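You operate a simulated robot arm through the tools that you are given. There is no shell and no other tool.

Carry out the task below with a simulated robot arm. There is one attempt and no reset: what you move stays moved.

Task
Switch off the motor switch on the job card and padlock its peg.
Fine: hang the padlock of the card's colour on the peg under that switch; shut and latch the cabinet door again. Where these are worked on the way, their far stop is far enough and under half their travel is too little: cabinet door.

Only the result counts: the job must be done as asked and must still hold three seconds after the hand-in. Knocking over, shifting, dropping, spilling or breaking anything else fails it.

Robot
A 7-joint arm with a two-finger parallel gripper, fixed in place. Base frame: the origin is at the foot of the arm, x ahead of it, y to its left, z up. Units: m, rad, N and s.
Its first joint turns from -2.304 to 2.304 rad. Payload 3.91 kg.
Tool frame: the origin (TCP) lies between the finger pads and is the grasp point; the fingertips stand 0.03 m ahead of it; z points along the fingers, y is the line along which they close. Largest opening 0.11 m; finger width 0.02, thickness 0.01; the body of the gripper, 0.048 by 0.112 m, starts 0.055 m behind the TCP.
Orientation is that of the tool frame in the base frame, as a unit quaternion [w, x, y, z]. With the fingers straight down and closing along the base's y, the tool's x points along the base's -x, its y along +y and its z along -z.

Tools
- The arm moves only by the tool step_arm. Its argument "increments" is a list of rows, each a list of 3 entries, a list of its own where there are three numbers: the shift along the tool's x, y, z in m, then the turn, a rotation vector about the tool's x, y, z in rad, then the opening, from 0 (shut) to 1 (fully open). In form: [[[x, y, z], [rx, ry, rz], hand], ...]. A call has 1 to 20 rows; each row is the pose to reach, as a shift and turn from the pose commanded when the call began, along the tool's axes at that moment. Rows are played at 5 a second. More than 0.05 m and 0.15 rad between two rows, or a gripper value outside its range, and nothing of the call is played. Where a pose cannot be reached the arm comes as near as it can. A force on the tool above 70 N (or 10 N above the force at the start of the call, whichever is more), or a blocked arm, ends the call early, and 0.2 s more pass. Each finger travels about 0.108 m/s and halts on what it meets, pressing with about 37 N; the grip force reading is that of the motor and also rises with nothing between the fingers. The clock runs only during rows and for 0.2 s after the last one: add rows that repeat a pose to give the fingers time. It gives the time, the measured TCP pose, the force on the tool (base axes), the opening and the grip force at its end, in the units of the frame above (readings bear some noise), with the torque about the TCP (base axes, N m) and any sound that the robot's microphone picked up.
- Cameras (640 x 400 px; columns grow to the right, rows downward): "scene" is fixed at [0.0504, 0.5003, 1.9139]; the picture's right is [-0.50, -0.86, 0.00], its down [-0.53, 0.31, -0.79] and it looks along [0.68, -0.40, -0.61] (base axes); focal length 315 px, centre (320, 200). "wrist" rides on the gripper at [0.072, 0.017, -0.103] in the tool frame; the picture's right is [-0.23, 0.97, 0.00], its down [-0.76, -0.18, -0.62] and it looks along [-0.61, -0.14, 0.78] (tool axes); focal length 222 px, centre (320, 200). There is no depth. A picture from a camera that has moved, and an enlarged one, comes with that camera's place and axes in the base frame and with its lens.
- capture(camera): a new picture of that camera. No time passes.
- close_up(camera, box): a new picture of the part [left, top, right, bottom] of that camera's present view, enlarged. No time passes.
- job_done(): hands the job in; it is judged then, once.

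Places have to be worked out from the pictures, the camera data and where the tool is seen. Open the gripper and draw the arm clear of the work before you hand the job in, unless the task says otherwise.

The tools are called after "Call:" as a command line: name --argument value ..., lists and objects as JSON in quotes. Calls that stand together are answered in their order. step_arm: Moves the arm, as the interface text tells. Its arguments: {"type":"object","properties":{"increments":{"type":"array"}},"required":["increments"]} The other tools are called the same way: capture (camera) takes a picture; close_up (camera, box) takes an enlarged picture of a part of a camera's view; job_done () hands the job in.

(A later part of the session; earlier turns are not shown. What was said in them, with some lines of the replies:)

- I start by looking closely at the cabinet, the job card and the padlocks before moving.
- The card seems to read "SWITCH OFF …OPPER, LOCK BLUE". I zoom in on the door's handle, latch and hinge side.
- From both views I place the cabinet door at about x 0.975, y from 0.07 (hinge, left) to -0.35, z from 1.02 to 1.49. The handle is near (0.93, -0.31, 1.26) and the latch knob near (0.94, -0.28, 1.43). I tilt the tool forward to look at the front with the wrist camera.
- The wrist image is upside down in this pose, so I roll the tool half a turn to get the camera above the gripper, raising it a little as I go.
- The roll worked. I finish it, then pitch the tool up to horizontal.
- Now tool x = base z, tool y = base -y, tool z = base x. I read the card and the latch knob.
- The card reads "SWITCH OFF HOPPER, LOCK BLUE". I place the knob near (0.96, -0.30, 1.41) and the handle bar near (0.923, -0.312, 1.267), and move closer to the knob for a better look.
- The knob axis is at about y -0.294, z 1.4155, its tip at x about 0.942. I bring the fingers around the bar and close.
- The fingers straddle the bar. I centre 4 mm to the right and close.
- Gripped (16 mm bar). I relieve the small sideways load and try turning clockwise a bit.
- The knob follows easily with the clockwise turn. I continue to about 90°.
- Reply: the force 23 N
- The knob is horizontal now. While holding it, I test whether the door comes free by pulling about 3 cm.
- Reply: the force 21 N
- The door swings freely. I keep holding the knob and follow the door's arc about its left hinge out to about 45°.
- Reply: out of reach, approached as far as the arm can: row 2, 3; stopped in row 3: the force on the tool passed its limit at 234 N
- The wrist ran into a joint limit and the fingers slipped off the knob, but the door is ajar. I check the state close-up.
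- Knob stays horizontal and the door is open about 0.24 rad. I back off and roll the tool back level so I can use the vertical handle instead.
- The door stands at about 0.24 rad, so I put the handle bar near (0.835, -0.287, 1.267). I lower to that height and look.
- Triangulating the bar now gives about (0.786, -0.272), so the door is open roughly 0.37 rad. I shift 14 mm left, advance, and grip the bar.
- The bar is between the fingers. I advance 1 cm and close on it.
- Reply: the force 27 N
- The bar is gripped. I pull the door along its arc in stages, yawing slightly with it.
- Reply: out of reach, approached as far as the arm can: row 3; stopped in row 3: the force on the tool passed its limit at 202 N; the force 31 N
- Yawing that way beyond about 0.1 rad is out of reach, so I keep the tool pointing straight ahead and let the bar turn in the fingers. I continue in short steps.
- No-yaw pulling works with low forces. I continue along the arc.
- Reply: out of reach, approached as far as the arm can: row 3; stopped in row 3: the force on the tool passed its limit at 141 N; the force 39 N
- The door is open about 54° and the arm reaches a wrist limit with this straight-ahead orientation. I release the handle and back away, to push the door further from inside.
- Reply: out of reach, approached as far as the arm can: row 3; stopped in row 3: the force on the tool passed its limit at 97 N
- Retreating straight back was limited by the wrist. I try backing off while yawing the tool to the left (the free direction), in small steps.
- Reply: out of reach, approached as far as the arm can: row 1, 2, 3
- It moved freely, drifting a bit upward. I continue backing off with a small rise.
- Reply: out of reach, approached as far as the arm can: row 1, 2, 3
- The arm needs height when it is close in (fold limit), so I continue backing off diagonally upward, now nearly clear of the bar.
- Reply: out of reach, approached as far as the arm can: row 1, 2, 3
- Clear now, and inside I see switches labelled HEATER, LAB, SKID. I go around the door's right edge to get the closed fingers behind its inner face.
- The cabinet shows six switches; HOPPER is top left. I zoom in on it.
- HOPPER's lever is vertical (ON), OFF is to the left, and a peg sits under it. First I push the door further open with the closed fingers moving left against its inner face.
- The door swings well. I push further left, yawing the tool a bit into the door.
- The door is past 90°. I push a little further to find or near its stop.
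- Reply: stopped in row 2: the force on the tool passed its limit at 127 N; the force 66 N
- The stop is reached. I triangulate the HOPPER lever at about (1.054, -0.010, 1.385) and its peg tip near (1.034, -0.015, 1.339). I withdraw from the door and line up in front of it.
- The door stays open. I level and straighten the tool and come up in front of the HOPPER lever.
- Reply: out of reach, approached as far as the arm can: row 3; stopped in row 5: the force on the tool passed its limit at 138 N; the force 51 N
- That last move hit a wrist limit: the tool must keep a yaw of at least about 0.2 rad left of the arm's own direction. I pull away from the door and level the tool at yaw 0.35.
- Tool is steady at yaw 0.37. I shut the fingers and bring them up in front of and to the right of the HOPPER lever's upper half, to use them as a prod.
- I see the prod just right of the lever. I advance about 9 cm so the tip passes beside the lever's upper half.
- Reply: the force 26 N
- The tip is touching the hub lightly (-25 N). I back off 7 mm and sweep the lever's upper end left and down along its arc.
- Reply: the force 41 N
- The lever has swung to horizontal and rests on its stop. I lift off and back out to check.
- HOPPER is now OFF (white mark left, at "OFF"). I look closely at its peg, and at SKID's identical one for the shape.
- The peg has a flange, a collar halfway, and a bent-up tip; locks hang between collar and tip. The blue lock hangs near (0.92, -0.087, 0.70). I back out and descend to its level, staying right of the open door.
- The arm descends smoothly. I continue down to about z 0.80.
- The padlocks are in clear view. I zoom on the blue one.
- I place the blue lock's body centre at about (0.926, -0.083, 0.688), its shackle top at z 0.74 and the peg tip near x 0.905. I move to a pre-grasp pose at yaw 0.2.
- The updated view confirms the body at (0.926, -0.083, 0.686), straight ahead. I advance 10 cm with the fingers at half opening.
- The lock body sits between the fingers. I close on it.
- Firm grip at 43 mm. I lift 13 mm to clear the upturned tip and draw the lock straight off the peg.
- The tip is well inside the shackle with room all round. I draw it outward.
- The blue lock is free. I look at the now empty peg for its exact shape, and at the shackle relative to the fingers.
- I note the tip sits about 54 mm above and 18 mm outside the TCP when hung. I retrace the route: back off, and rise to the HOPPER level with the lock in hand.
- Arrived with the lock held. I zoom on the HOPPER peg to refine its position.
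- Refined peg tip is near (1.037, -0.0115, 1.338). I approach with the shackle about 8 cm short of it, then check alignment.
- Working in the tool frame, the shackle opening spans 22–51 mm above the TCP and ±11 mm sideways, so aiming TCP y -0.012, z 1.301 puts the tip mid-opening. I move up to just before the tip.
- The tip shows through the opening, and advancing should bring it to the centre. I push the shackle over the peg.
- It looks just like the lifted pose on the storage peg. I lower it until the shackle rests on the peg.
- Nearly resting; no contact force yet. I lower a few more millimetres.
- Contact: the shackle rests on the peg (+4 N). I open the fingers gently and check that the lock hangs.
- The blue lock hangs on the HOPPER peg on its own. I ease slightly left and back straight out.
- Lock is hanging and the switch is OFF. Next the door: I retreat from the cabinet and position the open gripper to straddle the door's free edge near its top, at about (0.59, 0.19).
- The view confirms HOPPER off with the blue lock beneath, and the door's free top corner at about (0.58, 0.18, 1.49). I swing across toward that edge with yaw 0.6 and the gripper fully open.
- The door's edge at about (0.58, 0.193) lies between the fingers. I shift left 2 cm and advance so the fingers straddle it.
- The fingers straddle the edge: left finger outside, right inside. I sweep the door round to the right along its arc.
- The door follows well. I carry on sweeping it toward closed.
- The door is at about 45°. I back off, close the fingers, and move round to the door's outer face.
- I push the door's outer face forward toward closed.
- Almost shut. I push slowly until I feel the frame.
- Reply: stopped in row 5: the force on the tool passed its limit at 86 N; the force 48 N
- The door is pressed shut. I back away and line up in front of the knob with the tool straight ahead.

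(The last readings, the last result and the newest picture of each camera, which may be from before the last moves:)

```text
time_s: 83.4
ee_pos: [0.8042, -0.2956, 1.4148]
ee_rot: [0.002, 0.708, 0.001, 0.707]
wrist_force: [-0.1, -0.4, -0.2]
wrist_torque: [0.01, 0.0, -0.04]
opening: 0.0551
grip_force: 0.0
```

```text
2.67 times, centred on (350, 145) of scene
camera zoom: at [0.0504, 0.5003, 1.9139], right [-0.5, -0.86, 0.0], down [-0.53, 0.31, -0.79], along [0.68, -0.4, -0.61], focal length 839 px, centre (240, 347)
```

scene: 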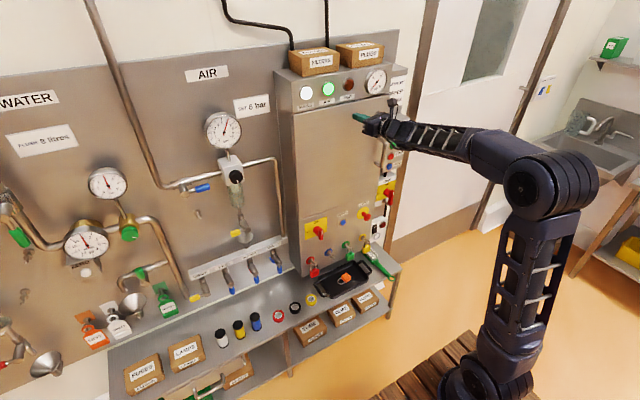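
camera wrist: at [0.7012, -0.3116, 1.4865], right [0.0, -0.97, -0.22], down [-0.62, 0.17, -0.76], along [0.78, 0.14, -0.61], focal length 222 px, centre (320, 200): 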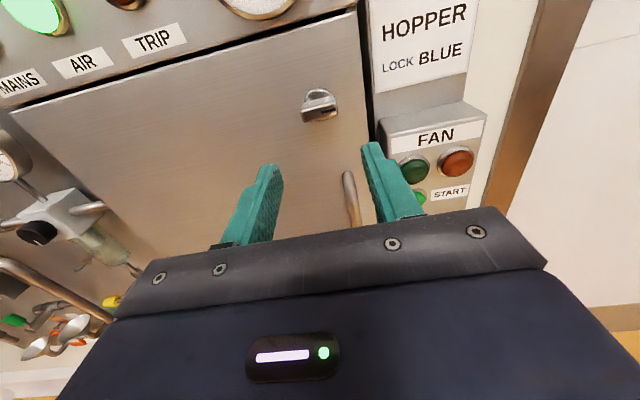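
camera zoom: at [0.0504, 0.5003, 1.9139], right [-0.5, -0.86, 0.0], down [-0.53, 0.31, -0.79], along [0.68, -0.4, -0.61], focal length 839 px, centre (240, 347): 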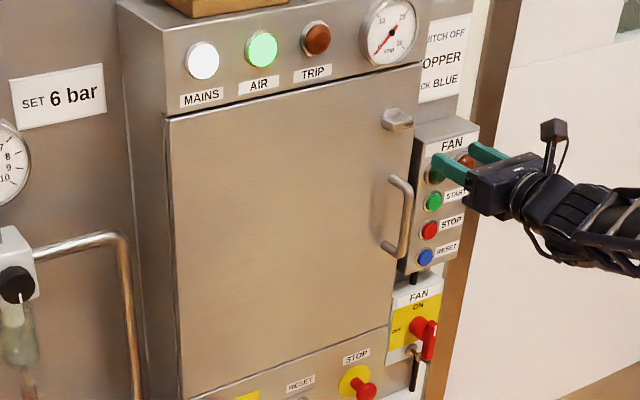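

The door stays shut with the knob horizontal. I roll the gripper 90° so the fingers close vertically.

Call:
step_arm --increments '[[[0, 0, 0], [0, 0, 0.143], 0.5], [[0, 0, 0], [0, 0, 0.286], 0.5], [[0, 0, 0], [0, 0, 0.428], 0.5], [[0, 0, 0], [0, 0, 0.571], 0.5], [[0, 0, 0], [0, 0, 0.714], 0.5], [[0, 0, 0], [0, 0, 0.857], 0.5], [[0, 0, 0], [0, 0, 1.0], 0.5], [[0, 0, 0], [0, 0, 1.142], 0.5], [[0, 0, 0], [0, 0, 1.285], 0.5], [[0, 0, 0], [0, 0, 1.428], 0.5], [[0, 0, 0], [0, 0, 1.571], 0.5], [[0, 0, 0], [0, 0, 1.571], 0.5]]'

Call:
capture --camera "wrist"

```text
time_s: 86.0
ee_pos: [0.8028, -0.2948, 1.4151]
ee_rot: [-0.499, 0.501, -0.5, 0.501]
wrist_force: [0.1, 0.9, -0.7]
wrist_torque: [-0.01, -0.01, 0.01]
opening: 0.055
grip_force: 0.0
```

```text
taken
camera wrist: at [0.7004, -0.3665, 1.3965], right [0.0, 0.22, -0.97], down [-0.62, 0.76, 0.18], along [0.78, 0.61, 0.14], focal length 222 px, centre (320, 200)
```

wrist: 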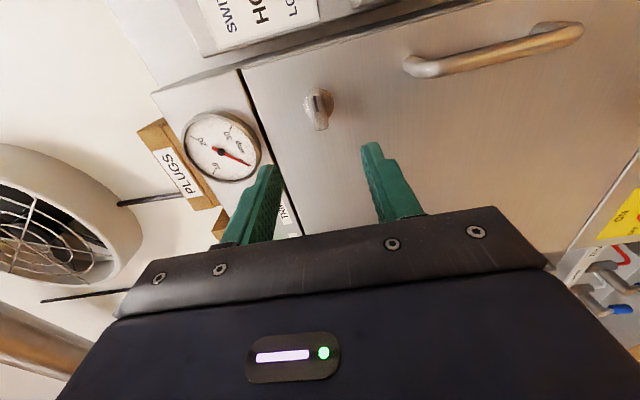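

Aligned with the knob. I advance and grip it.

Call:
step_arm --increments '[[[0, 0, 0.04], [0, 0, 0], 0.5], [[0, 0, 0.08], [0, 0, 0], 0.5], [[0, 0, 0.11], [0, 0, 0], 0.5], [[0, 0, 0.128], [0, 0, 0], 0.5], [[0, 0, 0.128], [0, 0, 0], 0.3], [[0, 0, 0.128], [0, 0, 0], 0.1], [[0, 0, 0.128], [0, 0, 0], 0.0], [[0, 0, 0.128], [0, 0, 0], 0.0], [[0, 0, 0.128], [0, 0, 0], 0.0]]'

Call:
capture --camera "wrist"

```text
time_s: 88.0
ee_pos: [0.9322, -0.2948, 1.4149]
ee_rot: [-0.499, 0.501, -0.499, 0.501]
wrist_force: [4.1, -3.7, 19.4]
wrist_torque: [-0.02, -0.28, -1.4]
opening: 0.0159
grip_force: 44.7
```

```text
taken
camera wrist: at [0.8288, -0.3676, 1.3979], right [0.0, 0.22, -0.97], down [-0.62, 0.76, 0.17], along [0.78, 0.61, 0.14], focal length 222 px, centre (320, 200)
```

wrist: 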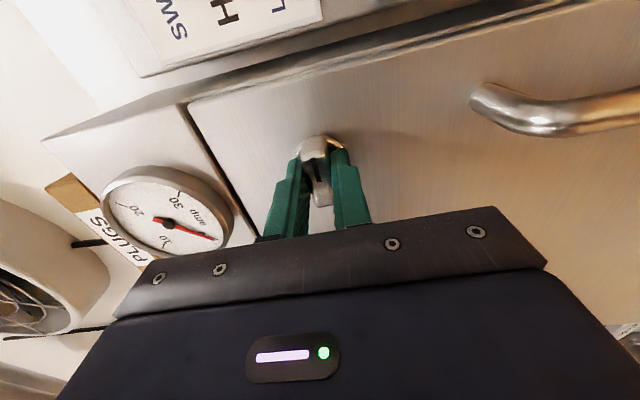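

Gripped. I turn the knob counter-clockwise 90° back to the latched, vertical position.

Call:
step_arm --increments '[[[0, -0.001, 0.001], [0, 0, -0.143], 0], [[0, -0.001, 0.001], [0, 0, -0.286], 0], [[0, -0.001, 0.001], [0, 0, -0.428], 0], [[0, -0.001, 0.001], [0, 0, -0.571], 0], [[0, -0.001, 0.001], [0, 0, -0.714], 0], [[0, -0.001, 0.001], [0, 0, -0.857], 0], [[0, -0.001, 0.001], [0, 0, -1.0], 0], [[0, -0.001, 0.001], [0, 0, -1.142], 0], [[0, -0.001, 0.001], [0, 0, -1.285], 0], [[0, -0.001, 0.001], [0, 0, -1.428], 0], [[0, -0.001, 0.001], [0, 0, -1.571], 0], [[0, -0.001, 0.001], [0, 0, -1.571], 0]]'

Call:
capture --camera "wrist"

Call:
close_up --camera "scene" --box '[340, 70, 440, 170]'

```text
time_s: 90.6
ee_pos: [0.9336, -0.296, 1.4162]
ee_rot: [0.003, 0.707, 0.002, 0.707]
wrist_force: [-6.4, -5.8, 15.1]
wrist_torque: [0.28, -0.64, 0.17]
opening: 0.0157
grip_force: 44.7
```

```text
taken
camera wrist: at [0.8298, -0.3111, 1.4876], right [0.0, -0.98, -0.22], down [-0.62, 0.17, -0.76], along [0.78, 0.14, -0.61], focal length 222 px, centre (320, 200)
```

wrist: 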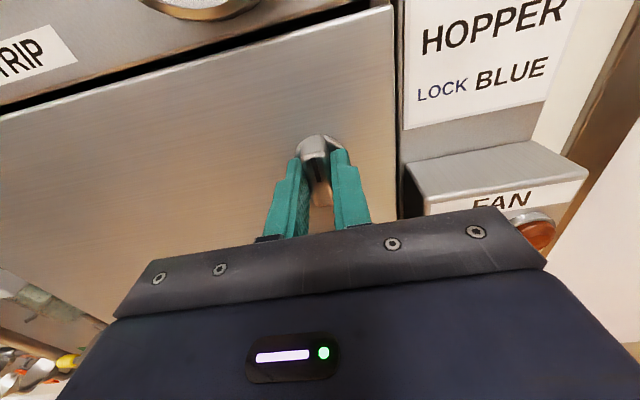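

```text
4.00 times, centred on (390, 120) of scene
camera zoom: at [0.0504, 0.5003, 1.9139], right [-0.5, -0.86, 0.0], down [-0.53, 0.31, -0.79], along [0.68, -0.4, -0.61], focal length 1259 px, centre (40, 520)
```

zoom: 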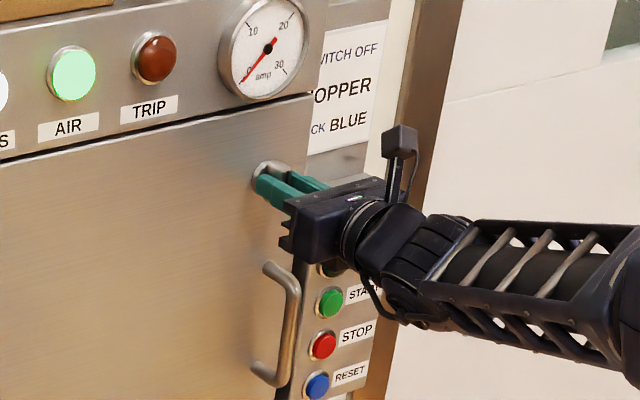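

Knob is vertical again. Holding it, I pull gently a centimetre to check that the latch holds the door.

Call:
step_arm --increments '[[[0, 0, -0.004], [0, 0, 0], 0], [[0, 0, -0.008], [0, 0, 0], 0], [[0, 0, -0.008], [0, 0, 0], 0]]'

```text
time_s: 91.4
ee_pos: [0.9249, -0.2942, 1.4135]
ee_rot: [0.002, 0.709, 0.001, 0.706]
wrist_force: [15.9, -6.0, 4.3]
wrist_torque: [0.17, -0.85, -0.85]
opening: 0.016
grip_force: 43.9
```

The pull gives +16 N; I look whether the door moved or the fingers slid on the knob.

Call:
close_up --camera "scene" --box '[340, 70, 440, 170]'

Call:
capture --camera "wrist"

```text
4.00 times, centred on (390, 120) of scene
camera zoom: at [0.0504, 0.5003, 1.9139], right [-0.5, -0.86, 0.0], down [-0.53, 0.31, -0.79], along [0.68, -0.4, -0.61], focal length 1259 px, centre (40, 520)
```

zoom: 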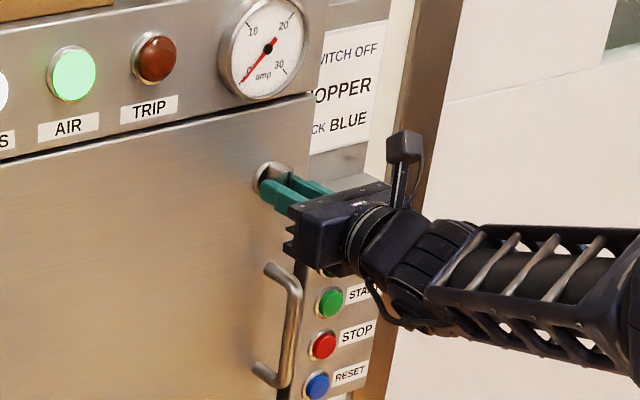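

```text
taken
camera wrist: at [0.8232, -0.3112, 1.4853], right [0.0, -0.97, -0.22], down [-0.63, 0.17, -0.76], along [0.78, 0.14, -0.61], focal length 222 px, centre (320, 200)
```

wrist: 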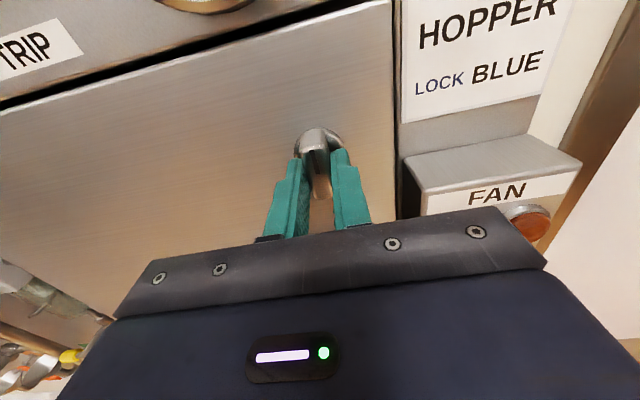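

It looks like the fingers slid along the knob while the door moved at most 2–3 mm. I release, back off and inspect the knob and the door gap.

Call:
step_arm --increments '[[[0, 0, 0], [0, 0, 0], 0.3], [[0, 0, 0], [0, 0, 0], 0.5], [[0, 0, -0.04], [0, 0, 0], 0.5], [[0, 0, -0.08], [0, 0, 0], 0.5], [[0, 0, -0.12], [0, 0, 0], 0.5], [[0, 0, -0.12], [0, 0, 0], 0.5]]'

Call:
close_up --camera "scene" --box '[280, 70, 420, 220]'

Call:
close_up --camera "wrist" --box '[250, 0, 420, 240]'

Call:
close_up --camera "scene" --box '[360, 80, 410, 130]'

```text
time_s: 92.8
ee_pos: [0.8052, -0.2925, 1.4145]
ee_rot: [0.003, 0.708, 0.0, 0.707]
wrist_force: [0.0, -0.7, -0.1]
wrist_torque: [0.01, -0.01, 0.02]
opening: 0.0548
grip_force: 0.2
```

```text
2.67 times, centred on (350, 145) of scene
camera zoom: at [0.0504, 0.5003, 1.9139], right [-0.5, -0.86, 0.0], down [-0.53, 0.31, -0.79], along [0.68, -0.4, -0.61], focal length 839 px, centre (240, 347)
```

zoom: 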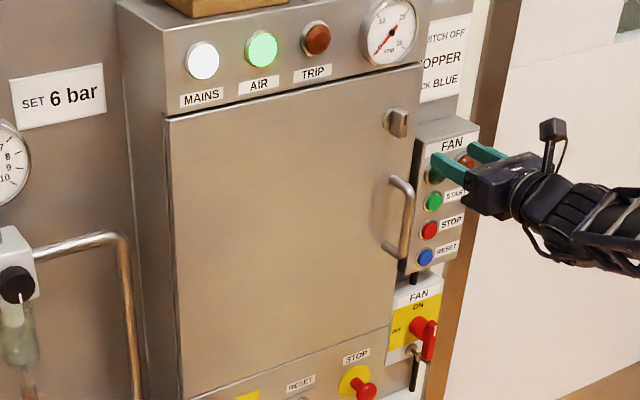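

```text
1.67 times, centred on (335, 120) of wrist
camera zoom: at [0.7014, -0.3096, 1.4875], right [0.0, -0.97, -0.22], down [-0.62, 0.17, -0.76], along [0.78, 0.14, -0.61], focal length 370 px, centre (295, 333)
```

zoom: 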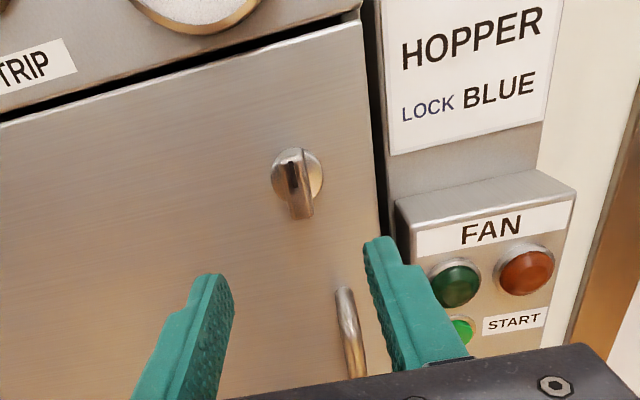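

```text
8.00 times, centred on (385, 105) of scene
camera zoom: at [0.0504, 0.5003, 1.9139], right [-0.5, -0.86, 0.0], down [-0.53, 0.31, -0.79], along [0.68, -0.4, -0.61], focal length 2518 px, centre (-200, 960)
```

zoom: 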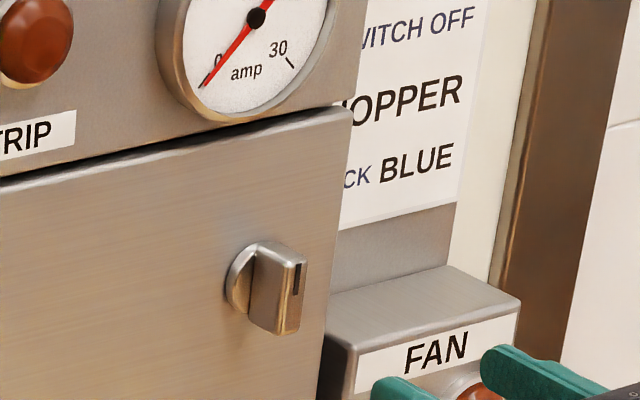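

I repeat the same close-ups I took at the very start, to compare door edge and knob directly.

Call:
close_up --camera "scene" --box '[350, 60, 420, 130]'

Call:
close_up --camera "scene" --box '[360, 90, 420, 180]'

```text
5.71 times, centred on (385, 95) of scene
camera zoom: at [0.0504, 0.5003, 1.9139], right [-0.5, -0.86, 0.0], down [-0.53, 0.31, -0.79], along [0.68, -0.4, -0.61], focal length 1799 px, centre (-51, 800)
```

zoom: 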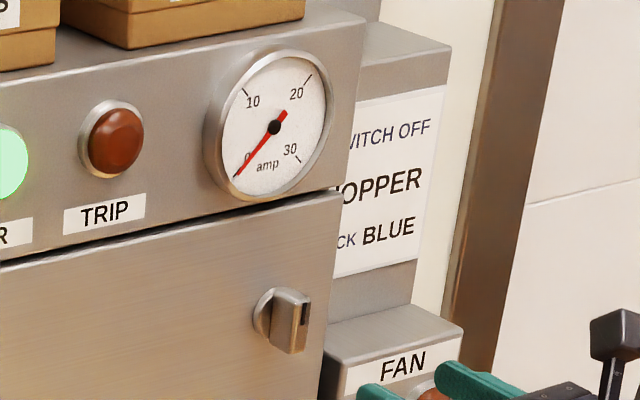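

```text
4.44 times, centred on (390, 135) of scene
camera zoom: at [0.0504, 0.5003, 1.9139], right [-0.5, -0.86, 0.0], down [-0.53, 0.31, -0.79], along [0.68, -0.4, -0.61], focal length 1399 px, centre (9, 489)
```

zoom: 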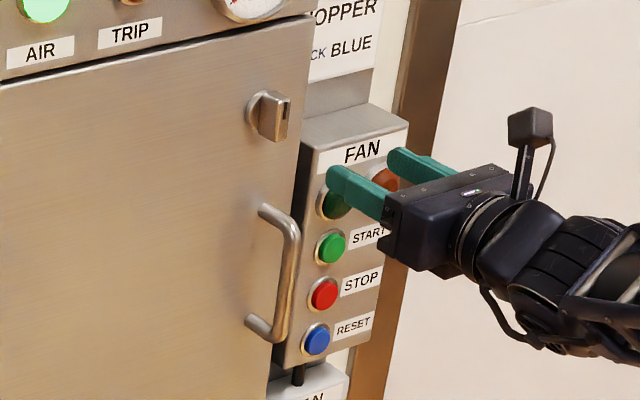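

Compared with the start, the door seems 3–5 mm proud. I push it fully home again with closed fingers beside the knob.

Call:
step_arm --increments '[[[0.02, -0.015, 0.02], [0, 0, 0], 0.2], [[0.04, -0.03, 0.05], [0, 0, 0], 0], [[0.045, -0.035, 0.09], [0, 0, 0], 0], [[0.045, -0.035, 0.115], [0, 0, 0], 0], [[0.045, -0.035, 0.125], [0, 0, 0], 0], [[0.045, -0.035, 0.13], [0, 0, 0], 0], [[0.045, -0.035, 0.135], [0, 0, 0], 0], [[0.045, -0.035, 0.14], [0, 0, 0], 0], [[0.045, -0.035, 0.145], [0, 0, 0], 0]]'

Call:
close_up --camera "scene" --box '[360, 90, 420, 180]'

```text
time_s: 94.6
ee_pos: [0.9398, -0.2613, 1.4608]
ee_rot: [0.002, 0.708, 0.001, 0.706]
wrist_force: [-31.8, 6.7, 0.3]
wrist_torque: [0.03, -0.32, 0.2]
opening: 0.0001
grip_force: 36.5
stopped in row 8: the force on the tool passed its limit at 83 N (the readings are from after the stop); the commanded pose is now the measured one
```

```text
4.44 times, centred on (390, 135) of scene
camera zoom: at [0.0504, 0.5003, 1.9139], right [-0.5, -0.86, 0.0], down [-0.53, 0.31, -0.79], along [0.68, -0.4, -0.61], focal length 1399 px, centre (9, 489)
```

zoom: 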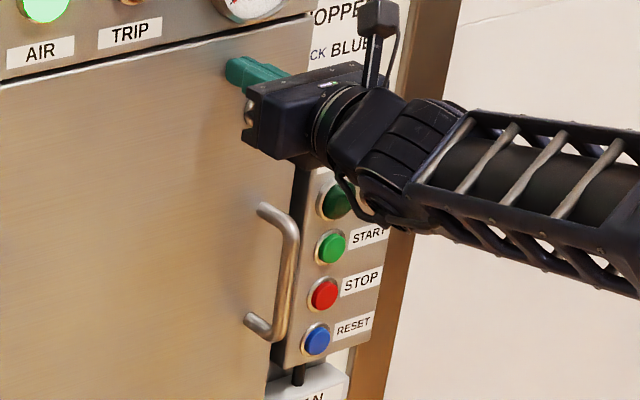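

Flush again (handle where it was at the start). I back off and go to the handle for a proper pull test.

Call:
step_arm --increments '[[[0, 0, -0.04], [0, 0, 0], 0], [[0, 0, -0.08], [0, 0, 0], 0], [[0, 0.01, -0.12], [0, 0, 0], 0.2], [[-0.04, 0.02, -0.14], [0, 0, 0], 0.4], [[-0.08, 0.03, -0.14], [0, 0, 0], 0.55], [[-0.12, 0.04, -0.14], [0, 0, 0], 0.55], [[-0.16, 0.05, -0.14], [0, 0, 0], 0.55], [[-0.194, 0.05, -0.14], [0, 0, 0], 0.55], [[-0.194, 0.05, -0.1], [0, 0, 0], 0.55], [[-0.194, 0.05, -0.1], [0, 0, 0], 0.55]]'

Call:
capture --camera "wrist"

Call:
close_up --camera "scene" --box '[350, 60, 420, 130]'

```text
time_s: 96.8
ee_pos: [0.8409, -0.3107, 1.2645]
ee_rot: [0.003, 0.709, 0.0, 0.705]
wrist_force: [-0.8, -0.1, 0.2]
wrist_torque: [0.04, -0.04, 0.01]
opening: 0.0605
grip_force: 0.1
```

```text
taken
camera wrist: at [0.738, -0.3267, 1.3376], right [0.0, -0.97, -0.22], down [-0.63, 0.18, -0.76], along [0.78, 0.14, -0.61], focal length 222 px, centre (320, 200)
```

wrist: 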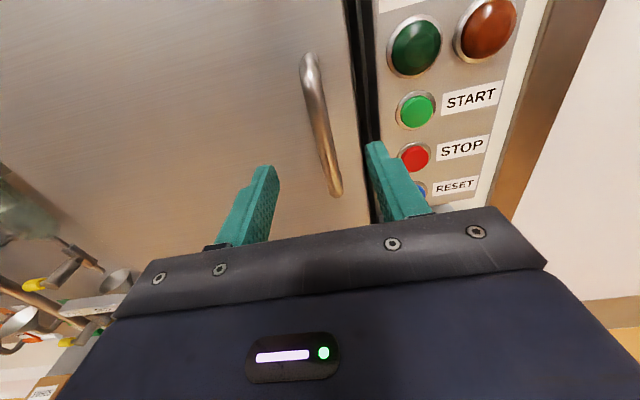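

```text
5.71 times, centred on (385, 95) of scene
camera zoom: at [0.0504, 0.5003, 1.9139], right [-0.5, -0.86, 0.0], down [-0.53, 0.31, -0.79], along [0.68, -0.4, -0.61], focal length 1799 px, centre (-51, 800)
```

zoom: 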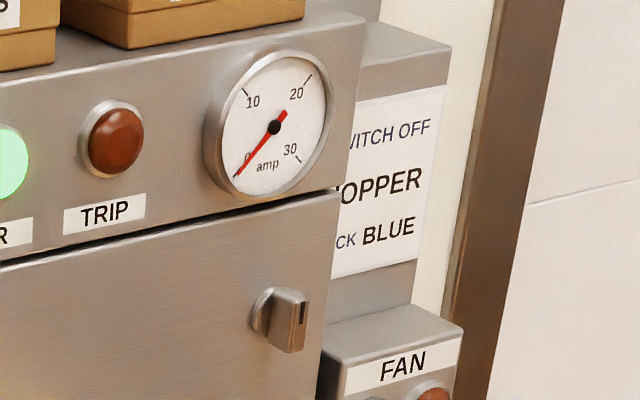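

Knob and door edge now match the starting picture exactly. I grip the handle for a short pull to confirm the latch.

Call:
step_arm --increments '[[[0, 0, 0.04], [0, 0, 0], 0.55], [[0, 0, 0.075], [0, 0, 0], 0.55], [[0, 0, 0.08], [0, 0, 0], 0.3], [[0, 0, 0.08], [0, 0, 0], 0.1], [[0, 0, 0.08], [0, 0, 0], 0], [[0, 0, 0.08], [0, 0, 0], 0]]'

Call:
step_arm --increments '[[[0, 0, -0.004], [0, 0, 0], 0], [[0, 0, -0.008], [0, 0, 0], 0], [[0, 0, -0.012], [0, 0, 0], 0], [[0, 0, -0.014], [0, 0, 0], 0]]'

Call:
close_up --camera "scene" --box '[350, 60, 420, 130]'

```text
time_s: 98.2
ee_pos: [0.9211, -0.3129, 1.2637]
ee_rot: [0.002, 0.709, 0.001, 0.705]
wrist_force: [3.0, -11.1, 0.6]
wrist_torque: [0.29, 0.06, -0.16]
opening: 0.0158
grip_force: 44.8
```

```text
time_s: 99.2
ee_pos: [0.9073, -0.3122, 1.2629]
ee_rot: [0.002, 0.709, 0.0, 0.705]
wrist_force: [28.1, -13.8, -2.4]
wrist_torque: [0.3, -0.42, -0.16]
opening: 0.0159
grip_force: 44.7
```

```text
5.71 times, centred on (385, 95) of scene
camera zoom: at [0.0504, 0.5003, 1.9139], right [-0.5, -0.86, 0.0], down [-0.53, 0.31, -0.79], along [0.68, -0.4, -0.61], focal length 1799 px, centre (-51, 800)
```

zoom: 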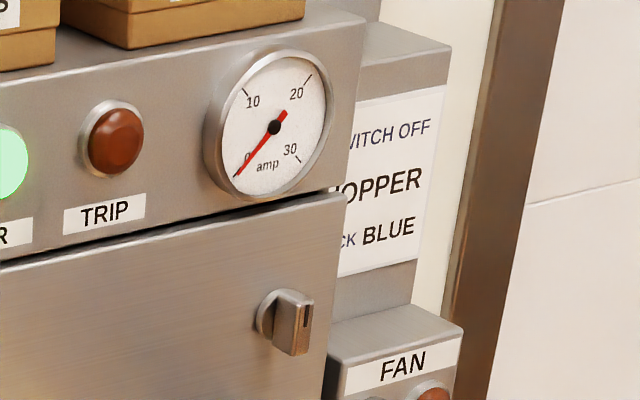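

The latch holds: 28 N of pull gives only a few millimetres of play. I push the handle back home, then release and retreat.

Call:
step_arm --increments '[[[0, 0, 0.006], [0, 0, 0], 0], [[0, 0, 0.012], [0, 0, 0], 0], [[0, 0, 0.017], [0, 0, 0], 0], [[0, 0, 0.02], [0, 0, 0], 0]]'

Call:
close_up --camera "scene" --box '[350, 60, 420, 130]'

```text
time_s: 100.2
ee_pos: [0.9256, -0.3137, 1.2643]
ee_rot: [0.002, 0.708, 0.0, 0.706]
wrist_force: [-29.3, -9.2, -2.8]
wrist_torque: [0.34, 0.46, 0.05]
opening: 0.0156
grip_force: 44.4
```

```text
5.71 times, centred on (385, 95) of scene
camera zoom: at [0.0504, 0.5003, 1.9139], right [-0.5, -0.86, 0.0], down [-0.53, 0.31, -0.79], along [0.68, -0.4, -0.61], focal length 1799 px, centre (-51, 800)
```

zoom: 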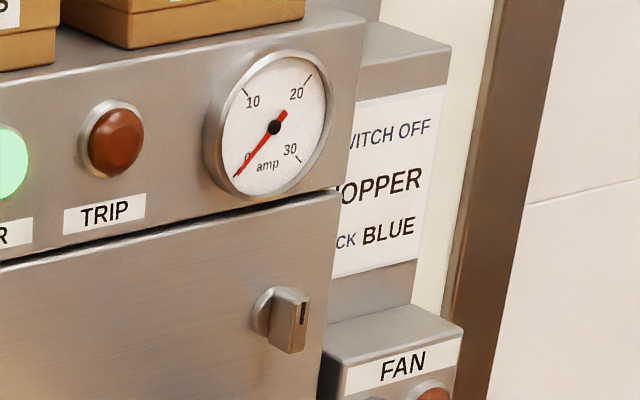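

The door is flush again and the knob vertical. I open the gripper and withdraw well clear.

Call:
step_arm --increments '[[[0, 0, 0.019], [0, 0, 0], 0.2], [[0, 0, 0.0185], [0, 0, 0], 0.4], [[0, 0, 0.018], [0, 0, 0], 0.6], [[0, 0, -0.02], [0, 0, 0], 0.6], [[0, 0, -0.06], [0, 0, 0], 0.6], [[0.03, 0, -0.1], [0, 0, 0], 0.8], [[0.07, 0, -0.13], [0, 0, 0], 1.0], [[0.11, 0, -0.16], [0, 0, 0], 1.0], [[0.15, 0, -0.19], [0, 0, 0], 1.0], [[0.18, 0, -0.22], [0, 0, 0], 1.0], [[0.2, 0, -0.25], [0, 0, 0], 1.0], [[0.2, 0, -0.25], [0, 0, 0], 1.0]]'

Call:
capture --camera "wrist"

Call:
capture --camera "scene"

Call:
close_up --camera "scene" --box '[350, 60, 420, 130]'

Call:
close_up --camera "scene" --box '[280, 180, 420, 310]'

```text
time_s: 100.7
ee_pos: [0.9402, -0.3136, 1.2638]
ee_rot: [0.003, 0.709, 0.0, 0.705]
wrist_force: [-46.7, -4.0, 8.0]
wrist_torque: [0.33, -0.68, 1.0]
opening: 0.0429
grip_force: 0.1
stopped in row 2: the force on the tool passed its limit at 93 N (the readings are from after the stop); the commanded pose is now the measured one
```

```text
taken
camera wrist: at [0.8377, -0.3297, 1.3369], right [-0.01, -0.97, -0.22], down [-0.63, 0.18, -0.76], along [0.78, 0.14, -0.61], focal length 222 px, centre (320, 200)
```

wrist: 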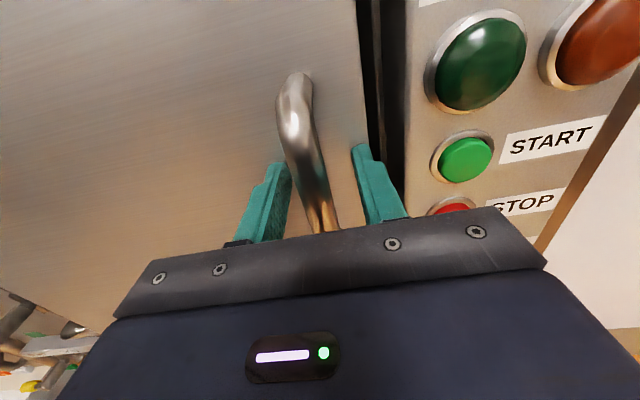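

```text
taken
```

scene: 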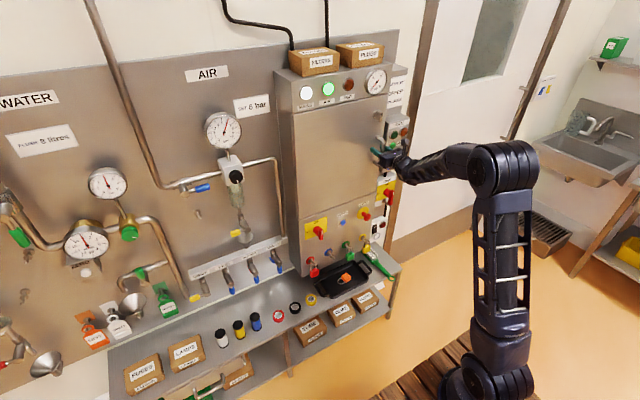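

```text
5.71 times, centred on (385, 95) of scene
camera zoom: at [0.0504, 0.5003, 1.9139], right [-0.5, -0.86, 0.0], down [-0.53, 0.31, -0.79], along [0.68, -0.4, -0.61], focal length 1799 px, centre (-51, 800)
```

zoom: 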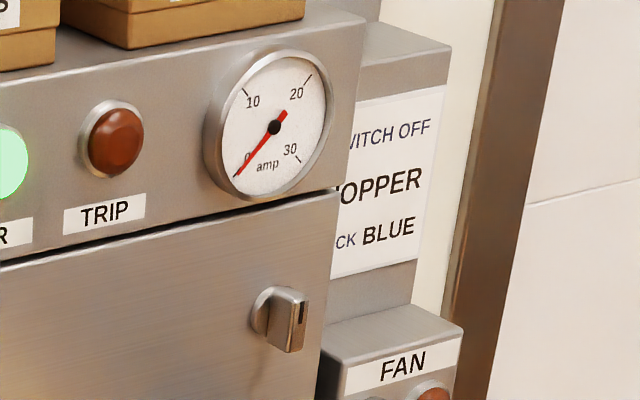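

```text
3.08 times, centred on (350, 245) of scene
camera zoom: at [0.0504, 0.5003, 1.9139], right [-0.5, -0.86, 0.0], down [-0.53, 0.31, -0.79], along [0.68, -0.4, -0.61], focal length 969 px, centre (228, 62)
```

zoom: 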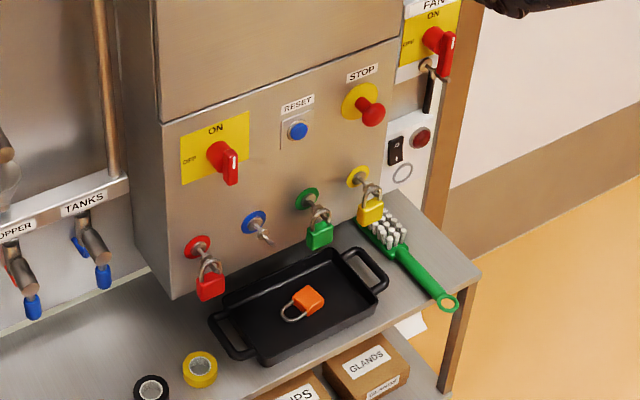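

My row offsets pushed the tips onto the door briefly; nothing else changed and the door stays flush. I now open fully around the bar and withdraw.

Call:
step_arm --increments '[[[0, 0, -0.004], [0, 0, 0], 0.45], [[0, 0.0, -0.01], [0, 0, 0], 0.6], [[0, 0.0, -0.015], [0, 0, 0], 0.65], [[0, 0.0, -0.05], [0, 0, 0], 0.65], [[0, 0.0, -0.09], [0, 0, 0], 0.65], [[0.03, 0, -0.12], [0, 0, 0], 0.8], [[0.07, 0, -0.15], [0, 0, 0], 1.0], [[0.11, 0, -0.18], [0, 0, 0], 1.0], [[0.15, 0, -0.21], [0, 0, 0], 1.0], [[0.18, 0, -0.24], [0, 0, 0], 1.0], [[0.2, 0, -0.27], [0, 0, 0], 1.0], [[0.2, 0, -0.27], [0, 0, 0], 1.0]]'

Call:
capture --camera "wrist"

Call:
capture --camera "scene"

Call:
close_up --camera "scene" --box '[350, 60, 420, 130]'

Call:
close_up --camera "scene" --box '[280, 90, 420, 220]'

```text
time_s: 103.3
ee_pos: [0.6749, -0.309, 1.4642]
ee_rot: [0.002, 0.71, 0.001, 0.704]
wrist_force: [0.6, -0.5, 0.7]
wrist_torque: [-0.03, 0.0, -0.03]
opening: 0.1105
grip_force: 0.0
```

```text
taken
camera wrist: at [0.5732, -0.3251, 1.5377], right [0.0, -0.97, -0.22], down [-0.63, 0.17, -0.76], along [0.78, 0.14, -0.61], focal length 222 px, centre (320, 200)
```

wrist: 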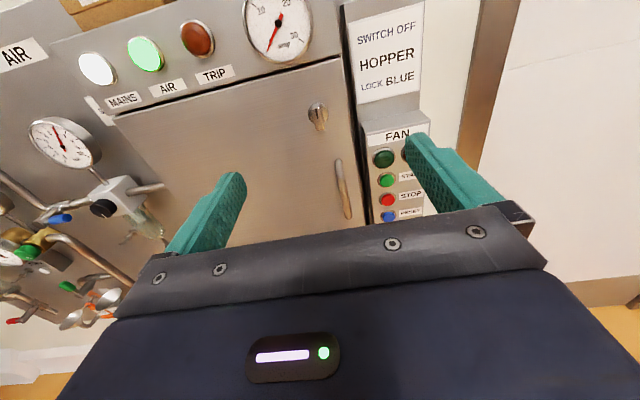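

```text
taken
```

scene: 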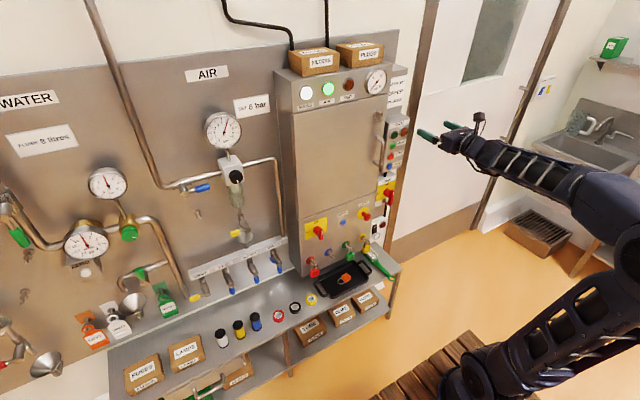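

```text
5.71 times, centred on (385, 95) of scene
camera zoom: at [0.0504, 0.5003, 1.9139], right [-0.5, -0.86, 0.0], down [-0.53, 0.31, -0.79], along [0.68, -0.4, -0.61], focal length 1799 px, centre (-51, 800)
```

zoom: 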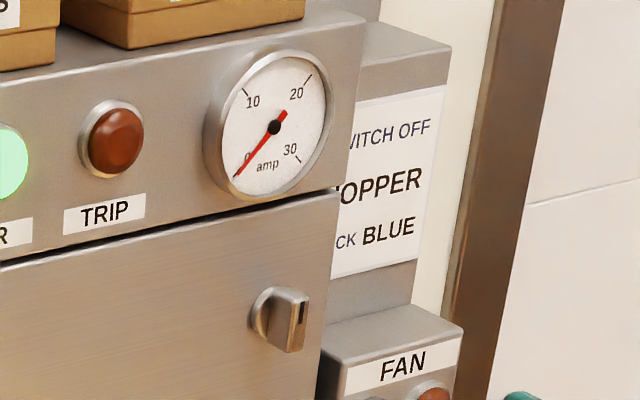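

```text
3.08 times, centred on (350, 155) of scene
camera zoom: at [0.0504, 0.5003, 1.9139], right [-0.5, -0.86, 0.0], down [-0.53, 0.31, -0.79], along [0.68, -0.4, -0.61], focal length 969 px, centre (228, 338)
```

zoom: 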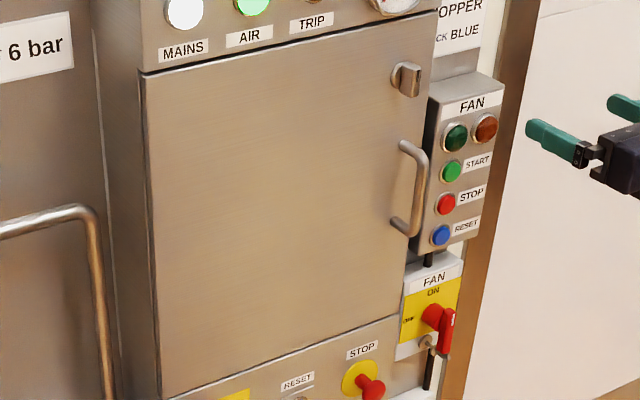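

Door shut and latched with the knob vertical as at the start, HOPPER off with the blue lock on its peg, everything else undisturbed, gripper open and clear. I hand the job in.

Call:
job_done

```text
The job is handed in.
```

The job is handed in, and as far as I could see every part of it is done. I don't have the verdict.

- **Switch:** the job card reads "SWITCH OFF HOPPER, LOCK BLUE". The HOPPER switch inside the cabinet is turned to OFF.
- **Padlock:** the blue padlock hangs on the peg under that switch. I last saw it there just before closing the door. It can't be seen with the door shut, so I haven't looked at it since the final pushes and pulls on the door.
- **Door:** it is shut and the latch knob is back to vertical, matching the starting picture. A pull of about 28 N on the handle moved it only a few millimetres. I then pushed it flush again.

The wrist camera and the room camera show nothing else moved or knocked. The gripper is open and clear of the cabinet.

Several moves stopped early on the force limit:
- The arm hit joint limits while I was opening the door, and the fingers slipped off the knob once.
- The gripper swung against the open door once.
- The fingertips briefly pushed on the closed door near the end.

I saw no damage from any of these.
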